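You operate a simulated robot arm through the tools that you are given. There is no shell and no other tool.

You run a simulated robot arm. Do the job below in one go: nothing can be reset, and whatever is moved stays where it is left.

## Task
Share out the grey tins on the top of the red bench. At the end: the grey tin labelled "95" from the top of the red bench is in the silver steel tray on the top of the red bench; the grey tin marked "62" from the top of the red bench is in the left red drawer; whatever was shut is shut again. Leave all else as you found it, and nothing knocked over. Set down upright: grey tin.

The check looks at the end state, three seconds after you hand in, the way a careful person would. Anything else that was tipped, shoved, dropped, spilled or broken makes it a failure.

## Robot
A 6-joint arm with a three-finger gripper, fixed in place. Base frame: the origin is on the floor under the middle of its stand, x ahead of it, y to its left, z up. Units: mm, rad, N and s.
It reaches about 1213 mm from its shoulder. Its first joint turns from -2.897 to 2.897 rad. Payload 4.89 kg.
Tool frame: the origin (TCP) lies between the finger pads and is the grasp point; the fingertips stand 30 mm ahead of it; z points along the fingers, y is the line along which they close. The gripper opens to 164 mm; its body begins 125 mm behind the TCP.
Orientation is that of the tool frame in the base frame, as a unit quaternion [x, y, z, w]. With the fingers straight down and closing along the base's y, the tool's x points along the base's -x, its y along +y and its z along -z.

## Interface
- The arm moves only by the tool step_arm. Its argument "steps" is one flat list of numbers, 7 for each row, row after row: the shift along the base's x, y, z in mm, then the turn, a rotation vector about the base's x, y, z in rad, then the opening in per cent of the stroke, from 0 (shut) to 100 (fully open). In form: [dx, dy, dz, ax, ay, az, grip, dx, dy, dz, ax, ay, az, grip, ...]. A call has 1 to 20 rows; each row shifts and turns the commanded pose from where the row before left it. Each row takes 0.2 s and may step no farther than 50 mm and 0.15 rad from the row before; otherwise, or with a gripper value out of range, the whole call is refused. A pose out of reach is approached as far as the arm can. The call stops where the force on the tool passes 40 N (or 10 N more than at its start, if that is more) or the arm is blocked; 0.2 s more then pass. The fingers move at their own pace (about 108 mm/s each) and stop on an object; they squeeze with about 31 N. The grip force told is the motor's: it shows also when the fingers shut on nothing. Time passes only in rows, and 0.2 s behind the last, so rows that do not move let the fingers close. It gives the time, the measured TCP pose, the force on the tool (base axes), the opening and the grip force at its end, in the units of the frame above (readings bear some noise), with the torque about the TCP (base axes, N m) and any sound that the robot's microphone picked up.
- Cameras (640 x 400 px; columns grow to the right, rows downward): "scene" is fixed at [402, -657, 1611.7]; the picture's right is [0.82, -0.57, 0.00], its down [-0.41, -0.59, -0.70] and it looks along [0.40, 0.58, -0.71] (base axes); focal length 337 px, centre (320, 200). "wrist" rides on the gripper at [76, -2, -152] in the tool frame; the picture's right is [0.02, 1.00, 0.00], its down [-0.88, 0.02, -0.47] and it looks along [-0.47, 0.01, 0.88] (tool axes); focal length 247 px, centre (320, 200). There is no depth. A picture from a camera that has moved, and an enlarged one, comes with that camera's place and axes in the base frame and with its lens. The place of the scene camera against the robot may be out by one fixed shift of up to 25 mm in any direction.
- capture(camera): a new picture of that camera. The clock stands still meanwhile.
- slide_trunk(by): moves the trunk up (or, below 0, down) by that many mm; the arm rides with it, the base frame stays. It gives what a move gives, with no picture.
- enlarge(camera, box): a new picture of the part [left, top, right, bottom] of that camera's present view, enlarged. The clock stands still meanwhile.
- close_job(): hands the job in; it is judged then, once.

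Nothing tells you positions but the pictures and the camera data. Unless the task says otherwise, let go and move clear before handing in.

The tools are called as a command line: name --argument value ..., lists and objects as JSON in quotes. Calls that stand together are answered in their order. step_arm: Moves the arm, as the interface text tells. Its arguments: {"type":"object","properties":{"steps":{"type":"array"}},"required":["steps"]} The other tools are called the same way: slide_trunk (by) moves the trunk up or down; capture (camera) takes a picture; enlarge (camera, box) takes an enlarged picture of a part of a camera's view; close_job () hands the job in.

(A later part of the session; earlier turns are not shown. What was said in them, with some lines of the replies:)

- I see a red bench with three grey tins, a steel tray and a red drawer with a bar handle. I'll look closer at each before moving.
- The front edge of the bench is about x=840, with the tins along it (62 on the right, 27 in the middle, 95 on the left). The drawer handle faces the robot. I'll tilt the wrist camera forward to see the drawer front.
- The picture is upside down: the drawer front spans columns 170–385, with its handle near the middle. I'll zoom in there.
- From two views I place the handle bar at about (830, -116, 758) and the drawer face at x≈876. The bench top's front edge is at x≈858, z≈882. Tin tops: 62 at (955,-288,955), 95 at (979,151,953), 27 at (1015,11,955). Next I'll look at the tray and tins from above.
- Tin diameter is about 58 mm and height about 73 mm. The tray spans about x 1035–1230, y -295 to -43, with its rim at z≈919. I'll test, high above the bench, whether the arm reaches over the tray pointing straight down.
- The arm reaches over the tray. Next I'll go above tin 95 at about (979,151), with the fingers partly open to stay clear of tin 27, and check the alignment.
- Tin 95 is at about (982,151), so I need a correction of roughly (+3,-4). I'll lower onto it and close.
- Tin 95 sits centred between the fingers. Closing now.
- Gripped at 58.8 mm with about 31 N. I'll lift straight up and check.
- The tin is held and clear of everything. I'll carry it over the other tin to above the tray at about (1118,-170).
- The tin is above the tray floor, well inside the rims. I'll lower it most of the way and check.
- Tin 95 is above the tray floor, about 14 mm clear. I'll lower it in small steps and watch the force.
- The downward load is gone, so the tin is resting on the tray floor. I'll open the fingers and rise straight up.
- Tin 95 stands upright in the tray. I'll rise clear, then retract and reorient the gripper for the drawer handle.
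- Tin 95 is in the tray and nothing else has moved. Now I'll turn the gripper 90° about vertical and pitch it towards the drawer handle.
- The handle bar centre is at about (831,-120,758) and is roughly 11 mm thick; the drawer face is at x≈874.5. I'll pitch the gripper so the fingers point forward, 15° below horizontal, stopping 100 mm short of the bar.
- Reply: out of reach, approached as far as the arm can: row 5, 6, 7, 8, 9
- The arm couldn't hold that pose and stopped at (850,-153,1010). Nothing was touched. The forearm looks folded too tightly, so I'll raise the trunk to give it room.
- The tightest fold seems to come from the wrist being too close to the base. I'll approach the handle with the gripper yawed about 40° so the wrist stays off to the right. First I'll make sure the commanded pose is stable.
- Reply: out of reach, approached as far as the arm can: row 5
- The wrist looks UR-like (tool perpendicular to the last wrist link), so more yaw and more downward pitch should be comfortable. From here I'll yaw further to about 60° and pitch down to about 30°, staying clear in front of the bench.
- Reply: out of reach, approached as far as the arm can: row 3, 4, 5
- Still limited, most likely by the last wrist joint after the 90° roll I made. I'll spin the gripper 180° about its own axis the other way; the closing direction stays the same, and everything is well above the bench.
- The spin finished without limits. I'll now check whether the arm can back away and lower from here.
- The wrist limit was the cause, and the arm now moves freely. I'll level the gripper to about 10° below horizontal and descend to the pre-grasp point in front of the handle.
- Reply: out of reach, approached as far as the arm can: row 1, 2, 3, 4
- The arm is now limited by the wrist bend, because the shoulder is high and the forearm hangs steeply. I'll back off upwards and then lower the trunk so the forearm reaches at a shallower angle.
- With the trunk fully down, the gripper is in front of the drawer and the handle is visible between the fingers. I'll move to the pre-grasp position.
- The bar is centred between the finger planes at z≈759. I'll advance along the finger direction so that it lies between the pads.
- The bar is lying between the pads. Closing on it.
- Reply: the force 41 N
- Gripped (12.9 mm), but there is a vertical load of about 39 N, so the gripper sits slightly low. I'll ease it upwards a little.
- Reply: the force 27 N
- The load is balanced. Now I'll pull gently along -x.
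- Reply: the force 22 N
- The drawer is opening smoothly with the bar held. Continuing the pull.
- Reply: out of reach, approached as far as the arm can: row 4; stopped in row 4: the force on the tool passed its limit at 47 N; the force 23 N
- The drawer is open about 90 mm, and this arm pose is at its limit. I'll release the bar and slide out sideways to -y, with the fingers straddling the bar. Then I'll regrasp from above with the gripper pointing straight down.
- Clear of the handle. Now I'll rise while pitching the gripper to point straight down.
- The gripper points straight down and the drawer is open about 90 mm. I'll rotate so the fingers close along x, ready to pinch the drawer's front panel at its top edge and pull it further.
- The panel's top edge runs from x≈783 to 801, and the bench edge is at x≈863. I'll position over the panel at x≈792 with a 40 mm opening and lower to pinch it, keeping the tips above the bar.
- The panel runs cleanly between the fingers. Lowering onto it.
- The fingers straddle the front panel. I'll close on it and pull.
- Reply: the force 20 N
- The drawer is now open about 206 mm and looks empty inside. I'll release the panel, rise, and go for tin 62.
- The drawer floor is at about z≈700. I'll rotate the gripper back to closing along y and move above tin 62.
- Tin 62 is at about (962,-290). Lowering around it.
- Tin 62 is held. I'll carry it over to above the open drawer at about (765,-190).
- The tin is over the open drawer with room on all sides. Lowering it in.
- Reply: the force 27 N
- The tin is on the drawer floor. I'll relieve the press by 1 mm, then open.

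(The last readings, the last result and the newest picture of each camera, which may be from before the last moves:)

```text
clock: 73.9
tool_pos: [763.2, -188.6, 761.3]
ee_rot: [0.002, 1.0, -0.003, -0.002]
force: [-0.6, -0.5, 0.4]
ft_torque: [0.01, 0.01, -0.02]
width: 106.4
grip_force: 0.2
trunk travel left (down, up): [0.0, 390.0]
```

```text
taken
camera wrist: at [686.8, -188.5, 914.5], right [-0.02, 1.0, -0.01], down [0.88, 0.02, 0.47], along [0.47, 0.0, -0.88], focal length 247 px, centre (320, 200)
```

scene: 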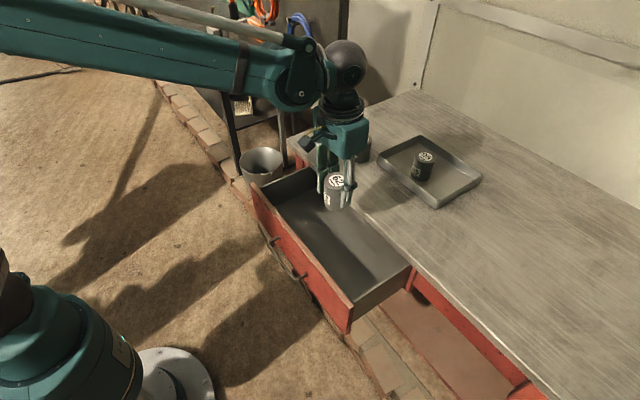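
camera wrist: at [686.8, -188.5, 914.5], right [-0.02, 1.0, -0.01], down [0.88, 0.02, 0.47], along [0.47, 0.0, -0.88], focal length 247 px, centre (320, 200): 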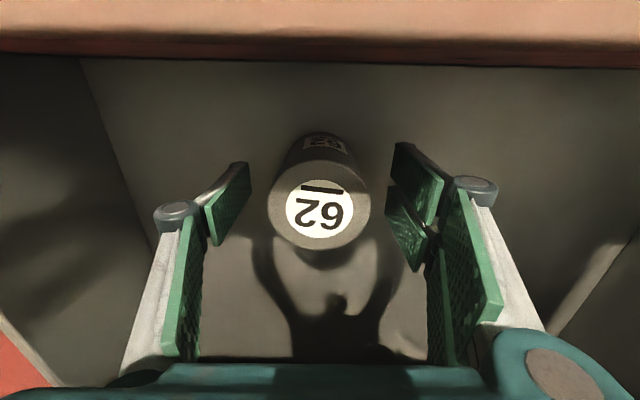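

Tin 62 stands upright in the drawer. I'll rise straight up and take a look.

step_arm --steps '[0, 0, 15, 0, 0, 0, 65, 0, 0, 35, 0, 0, 0, 65, 0, 0, 45, 0, 0, 0, 65, 0, 0, 45, 0, 0, 0, 65, 0, 0, 45, 0, 0, 0, 65, 0, 0, 45, 0, 0, 0, 65, 0, 0, 45, 0, 0, 0, 65, 0, 0, 0, 0, 0, 0, 65]'

capture --camera "wrist"

capture --camera "scene"

```text
clock: 75.7
tool_pos: [766.7, -187.2, 1035.8]
ee_rot: [0.001, 1.0, -0.003, -0.003]
force: [0.3, -0.6, -1.0]
ft_torque: [0.01, 0.09, -0.02]
width: 106.6
grip_force: 0.0
trunk travel left (down, up): [0.0, 390.0]
```

```text
taken
camera wrist: at [689.0, -188.0, 1189.0], right [-0.02, 1.0, -0.01], down [0.88, 0.02, 0.47], along [0.47, 0.0, -0.88], focal length 247 px, centre (320, 200)
```

wrist: 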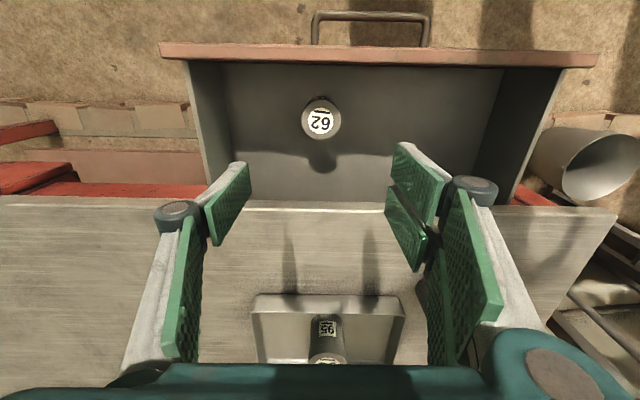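

```text
taken
```

scene: 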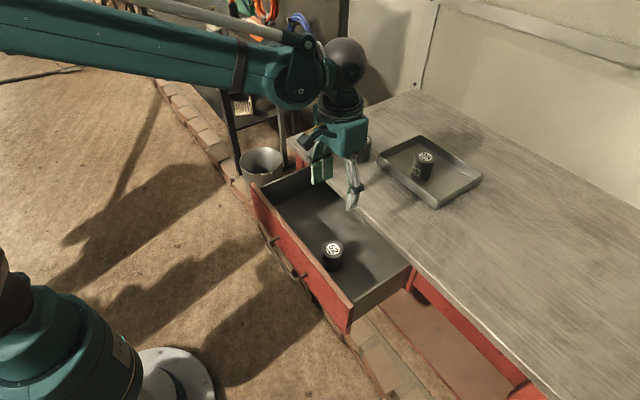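

Tin 62 stands upright in the drawer. Next I'll close the fingers, move in front of the handle, and push the drawer shut by its bar.

step_arm --steps '[-40, 13, 0, 0, 0, 0, 30, -40, 13, 0, 0, 0, 0, 0, -40, 13, 0, 0, 0, 0, 0, -40, 13, 0, 0, 0, 0, 0, -42, 13, 0, 0, 0, 0, 0, 0, 0, -40, 0, 0, 0, 0, 0, 0, -40, 0, 0, 0, 0, 0, 0, 0, 0, 0, 0, 0]'

capture --camera "wrist"

capture --camera "scene"

```text
clock: 77.5
tool_pos: [563.5, -122.4, 954.5]
ee_rot: [0.001, 1.0, -0.004, -0.003]
force: [-0.5, 0.4, -0.3]
ft_torque: [-0.03, -0.11, -0.02]
width: 0.0
grip_force: 31.0
trunk travel left (down, up): [0.0, 390.0]
```

```text
taken
camera wrist: at [486.6, -122.3, 1108.4], right [-0.02, 1.0, -0.01], down [0.88, 0.02, 0.47], along [0.47, 0.0, -0.88], focal length 247 px, centre (320, 200)
```

wrist: 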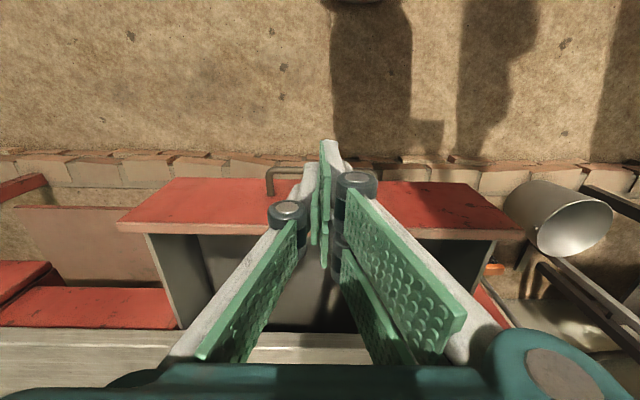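

```text
taken
```

scene: 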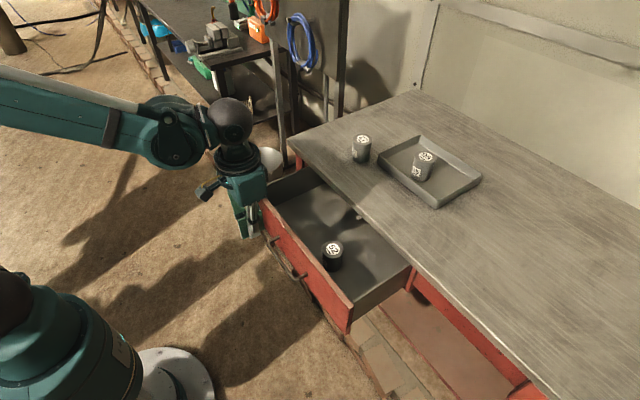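

step_arm --steps '[0, 0, -40, 0, 0, 0, 0, 0, 0, -40, 0, 0, 0, 0, 0, 0, -40, 0, 0, 0, 0, 0, 0, -40, 0, 0, 0, 0, 0, 0, -22, 0, 0, 0, 0, 0, 0, 0, 0, 0, 0, 0]'

capture --camera "wrist"

enlarge --camera "scene" --box '[180, 100, 420, 340]'

```text
clock: 78.9
tool_pos: [562.8, -125.7, 774.2]
ee_rot: [0.003, 1.0, -0.004, -0.002]
force: [-0.4, -0.6, -0.5]
ft_torque: [-0.01, 0.01, 0.0]
width: 0.0
grip_force: 31.2
trunk travel left (down, up): [0.0, 390.0]
```

```text
taken
camera wrist: at [486.0, -125.4, 927.8], right [-0.02, 1.0, -0.01], down [0.88, 0.02, 0.47], along [0.47, 0.0, -0.88], focal length 247 px, centre (320, 200)
```

wrist: 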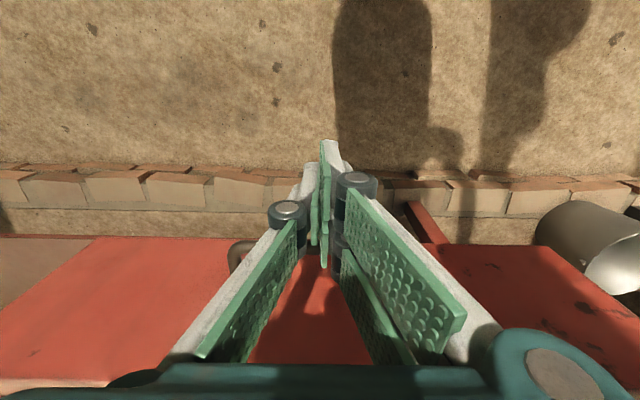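

```text
1.67 times, centred on (300, 220) of scene
camera zoom: at [402.0, -657.0, 1611.7], right [0.82, -0.57, 0.0], down [-0.41, -0.59, -0.7], along [0.4, 0.58, -0.71], focal length 562 px, centre (353, 167)
```

zoom: 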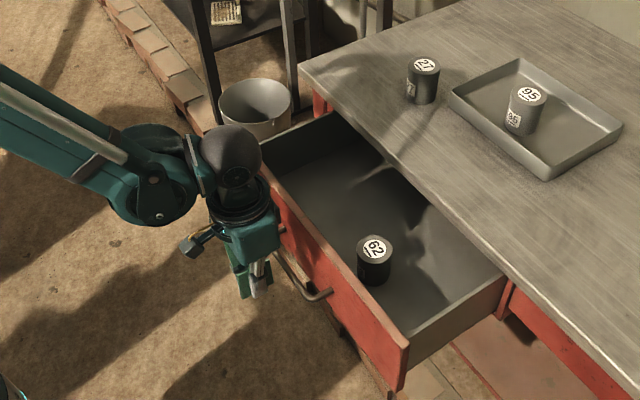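

The closed fingers are in front of the bar at its middle. Pushing the drawer in slowly.

step_arm --steps '[8, 1, 0, 0, 0, 0, 0, 8, 1, 0, 0, 0, 0, 0, 5, 1, 0, 0, 0, 0, 0, 5, 1, 0, 0, 0, 0, 0, 6, 0, 0, 0, 0, 0, 0, 7, 0, 0, 0, 0, 0, 0, 8, 0, 0, 0, 0, 0, 0, 8, 0, 0, 0, 0, 0, 0, 8, 0, 0, 0, 0, 0, 0]'

capture --camera "wrist"

enlarge --camera "scene" --box '[220, 130, 440, 340]'

```text
clock: 80.9
tool_pos: [626.5, -120.1, 775.4]
ee_rot: [0.002, 1.0, -0.003, -0.003]
force: [-0.1, 0.0, 0.1]
ft_torque: [0.0, -0.03, 0.02]
width: 0.0
grip_force: 30.9
trunk travel left (down, up): [0.0, 390.0]
```

```text
taken
camera wrist: at [549.3, -120.3, 928.6], right [-0.02, 1.0, -0.01], down [0.88, 0.02, 0.47], along [0.47, 0.0, -0.88], focal length 247 px, centre (320, 200)
```

wrist: 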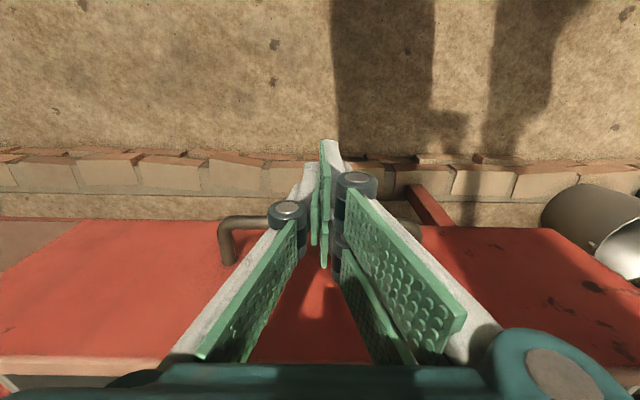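

```text
1.90 times, centred on (330, 235) of scene
camera zoom: at [402.0, -657.0, 1611.7], right [0.82, -0.57, 0.0], down [-0.41, -0.59, -0.7], along [0.4, 0.58, -0.71], focal length 643 px, centre (301, 133)
```

zoom: 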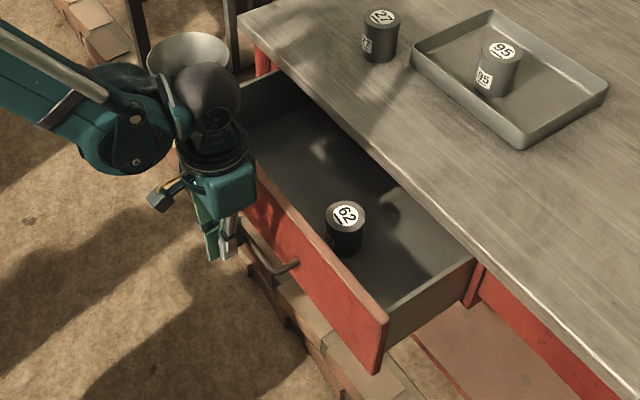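

The drawer is moving in freely and the tin stands steady. Continuing the push.

step_arm --steps '[8, 0, 0, 0, 0, 0, 0, 10, 0, 0, 0, 0, 0, 0, 11, 0, 0, 0, 0, 0, 0, 11, 0, 0, 0, 0, 0, 0, 11, 0, 0, 0, 0, 0, 0, 11, 0, 0, 0, 0, 0, 0, 11, 0, 0, 0, 0, 0, 0, 11, 0, 0, 0, 0, 0, 0, 11, 0, 0, 0, 0, 0, 0, 11, 0, 0, 0, 0, 0, 0, 10, 0, 0, 0, 0, 0, 0, 8, 0, 0, 0, 0, 0, 0]'

capture --camera "wrist"

enlarge --camera "scene" --box '[260, 120, 480, 330]'

```text
clock: 83.5
tool_pos: [748.2, -121.2, 773.9]
ee_rot: [0.002, 1.0, -0.003, -0.003]
force: [-0.3, 0.3, -0.1]
ft_torque: [0.0, -0.07, 0.01]
width: 0.1
grip_force: 30.9
trunk travel left (down, up): [0.0, 390.0]
```

```text
taken
camera wrist: at [671.7, -120.9, 927.3], right [-0.02, 1.0, -0.01], down [0.88, 0.02, 0.47], along [0.47, 0.0, -0.88], focal length 247 px, centre (320, 200)
```

wrist: 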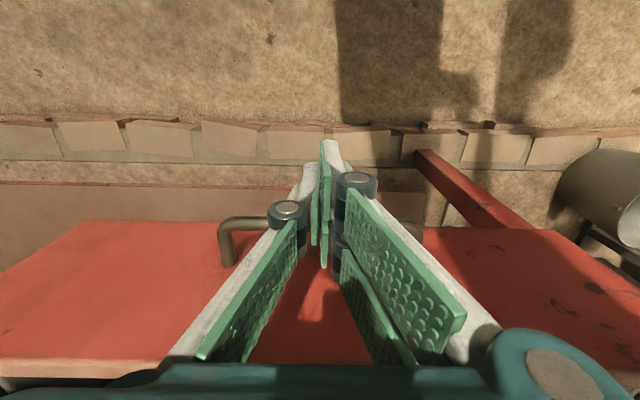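

```text
1.90 times, centred on (370, 225) of scene
camera zoom: at [402.0, -657.0, 1611.7], right [0.82, -0.57, 0.0], down [-0.41, -0.59, -0.7], along [0.4, 0.58, -0.71], focal length 643 px, centre (225, 152)
```

zoom: 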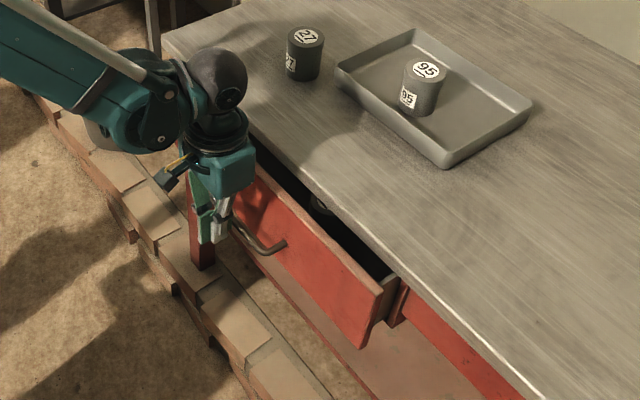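

step_arm --steps '[7, 0, 0, 0, 0, 0, 0, 8, 0, 0, 0, 0, 0, 0, 8, 0, 0, 0, 0, 0, 0, 7, 0, 0, 0, 0, 0, 0, 5, 0, 0, 0, 0, 0, 0, 4, 0, 0, 0, 0, 0, 0]'

capture --camera "wrist"

enlarge --camera "scene" --box '[260, 120, 480, 330]'

```text
clock: 84.9
tool_pos: [788.6, -118.8, 774.8]
ee_rot: [0.001, 1.0, -0.004, -0.002]
force: [-0.2, 0.5, 0.6]
ft_torque: [0.02, -0.05, -0.02]
width: 0.0
grip_force: 31.5
trunk travel left (down, up): [0.0, 390.0]
```

```text
taken
camera wrist: at [711.3, -119.4, 928.0], right [-0.02, 1.0, -0.01], down [0.88, 0.02, 0.47], along [0.47, 0.0, -0.88], focal length 247 px, centre (320, 200)
```

wrist: 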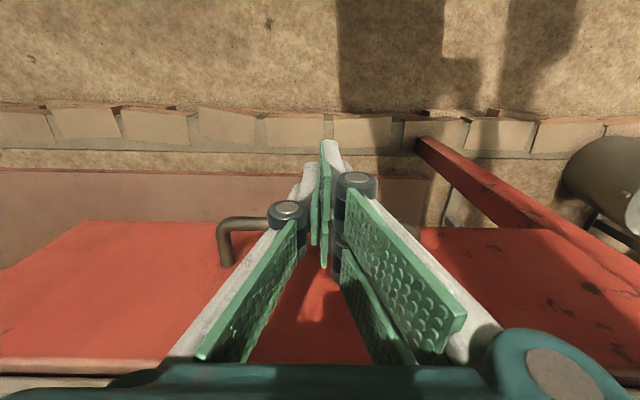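

```text
1.90 times, centred on (370, 225) of scene
camera zoom: at [402.0, -657.0, 1611.7], right [0.82, -0.57, 0.0], down [-0.41, -0.59, -0.7], along [0.4, 0.58, -0.71], focal length 643 px, centre (225, 152)
```

zoom: 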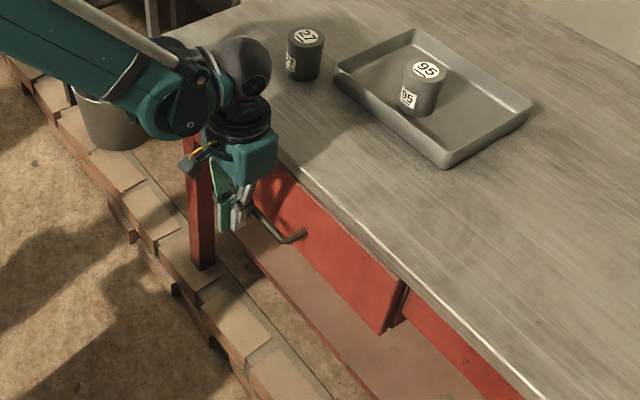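

Almost shut, so I'll finish with small steps and watch the force.

step_arm --steps '[3, 0, 0, 0, 0, 0, 0, 2, 0, 0, 0, 0, 0, 0, 2, 0, 0, 0, 0, 0, 0, 0, 0, 0, 0, 0, 0, 0]'

```text
clock: 85.9
tool_pos: [794.5, -119.2, 774.6]
ee_rot: [0.002, 1.0, -0.003, -0.003]
force: [-9.1, 0.1, -2.9]
ft_torque: [0.0, 0.29, -0.02]
width: 0.1
grip_force: 31.1
trunk travel left (down, up): [0.0, 390.0]
```

step_arm --steps '[1, 0, 0, 0, 0, 0, 0, 0, 0, 0, 0, 0, 0, 0]'

enlarge --camera "scene" --box '[290, 150, 430, 300]'

```text
clock: 86.5
tool_pos: [795.9, -119.6, 774.6]
ee_rot: [0.0, 1.0, -0.003, -0.003]
force: [-28.1, 4.3, -8.5]
ft_torque: [0.12, 0.71, 0.16]
width: 0.0
grip_force: 31.2
trunk travel left (down, up): [0.0, 390.0]
```

```text
2.67 times, centred on (360, 225) of scene
camera zoom: at [402.0, -657.0, 1611.7], right [0.82, -0.57, 0.0], down [-0.41, -0.59, -0.7], along [0.4, 0.58, -0.71], focal length 900 px, centre (213, 133)
```

zoom: 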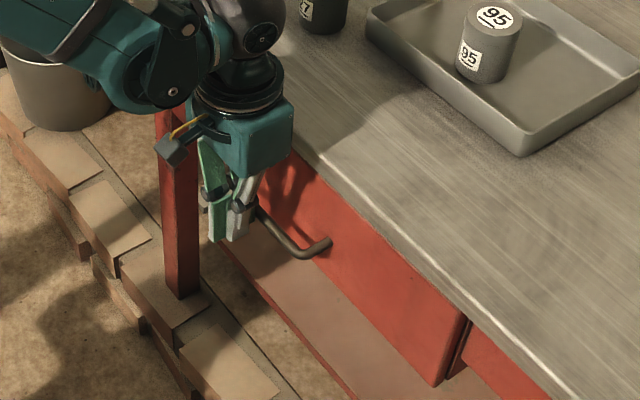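

The drawer is at its stop and looks the same as in the first picture. I'll back straight off and rise clear.

step_arm --steps '[-5, 0, 0, 0, 0, 0, 0, -25, 0, 0, 0, 0, 0, 0, -40, 0, 0, 0, 0, 0, 0, -40, 0, 0, 0, 0, 0, 0, -40, 0, 20, 0, 0, 0, 0, -20, 0, 40, 0, 0, 0, 0, 0, 0, 45, 0, 0, 0, 0, 0, 0, 45, 0, 0, 0, 0, 0, 0, 45, 0, 0, 0, 0, 0, 0, 45, 0, 0, 0, 0, 0, 0, 45, 0, 0, 0, 0, 0, 0, 45, 0, 0, 0, 0, 0, 0, 0, 0, 0, 0, 30]'

capture --camera "wrist"

capture --camera "scene"

```text
clock: 89.3
tool_pos: [626.2, -119.9, 1106.1]
ee_rot: [0.002, 1.0, -0.003, -0.002]
force: [0.3, 0.2, -0.2]
ft_torque: [0.0, 0.05, -0.04]
width: 49.1
grip_force: 0.1
trunk travel left (down, up): [0.0, 390.0]
```

```text
taken
camera wrist: at [550.0, -120.3, 1258.7], right [-0.02, 1.0, -0.01], down [0.88, 0.02, 0.47], along [0.47, 0.0, -0.88], focal length 247 px, centre (320, 200)
```

wrist: 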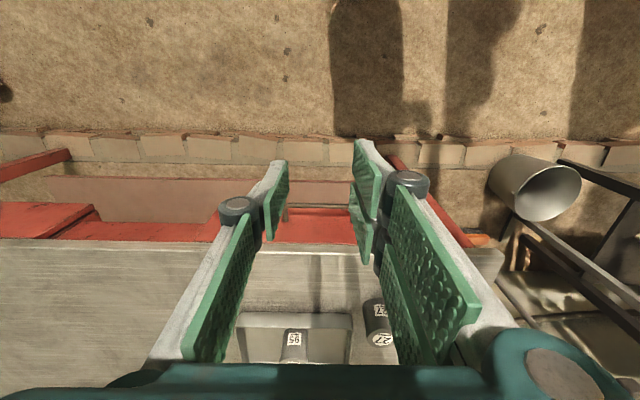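

```text
taken
```

scene: 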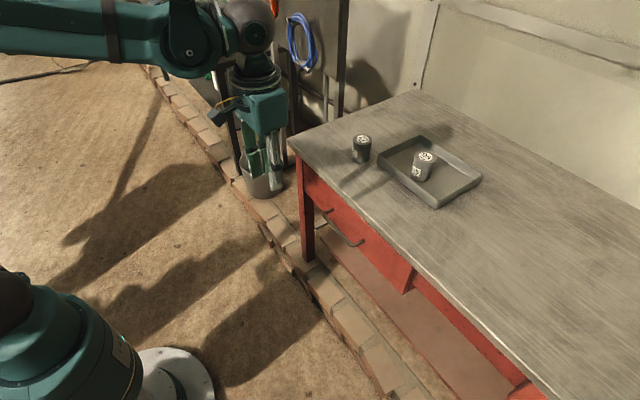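

enlarge --camera "scene" --box '[290, 150, 430, 300]'

enlarge --camera "scene" --box '[280, 80, 500, 240]'

```text
2.67 times, centred on (360, 225) of scene
camera zoom: at [402.0, -657.0, 1611.7], right [0.82, -0.57, 0.0], down [-0.41, -0.59, -0.7], along [0.4, 0.58, -0.71], focal length 900 px, centre (213, 133)
```

zoom: 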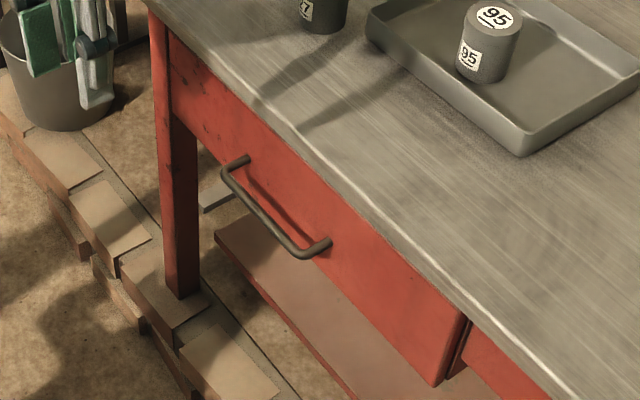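

```text
2.50 times, centred on (390, 160) of scene
camera zoom: at [402.0, -657.0, 1611.7], right [0.82, -0.57, 0.0], down [-0.41, -0.59, -0.7], along [0.4, 0.58, -0.71], focal length 843 px, centre (145, 300)
```

zoom: 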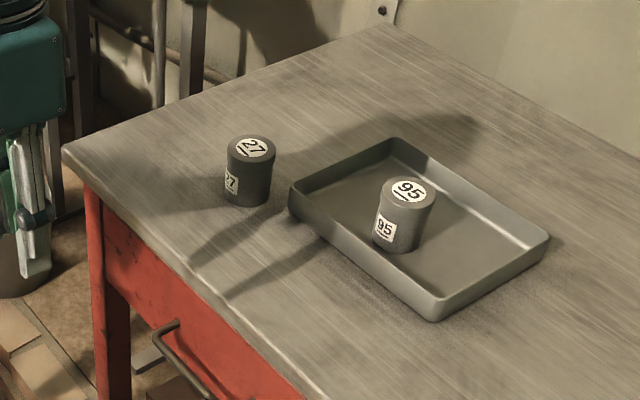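

Tin 95 stands in the tray and tin 62 is upright in the drawer, which is shut again. Tin 27 and the tray haven't moved, and the gripper is empty and clear. I'm handing in.

close_job

```text
The job is handed in.
```

The job is done and handed in; no result from the check has come back yet.

- **Tin 95:** it stands upright in the steel tray on the bench top.
- **Tin 62:** it stood upright in the left red drawer when I let go. The drawer is shut now, so I couldn't see the tin again after closing it.
- **Drawer:** it is pushed home to its stop, and the handle and front match the first picture.
- **Everything else:** tin 27 and the tray are where they started, and I saw nothing else on or around the bench disturbed. The gripper is empty and clear of the bench.

The trunk is at the bottom of its travel, 175 mm lower than at the start. I lowered it to reach the drawer handle and left it there.
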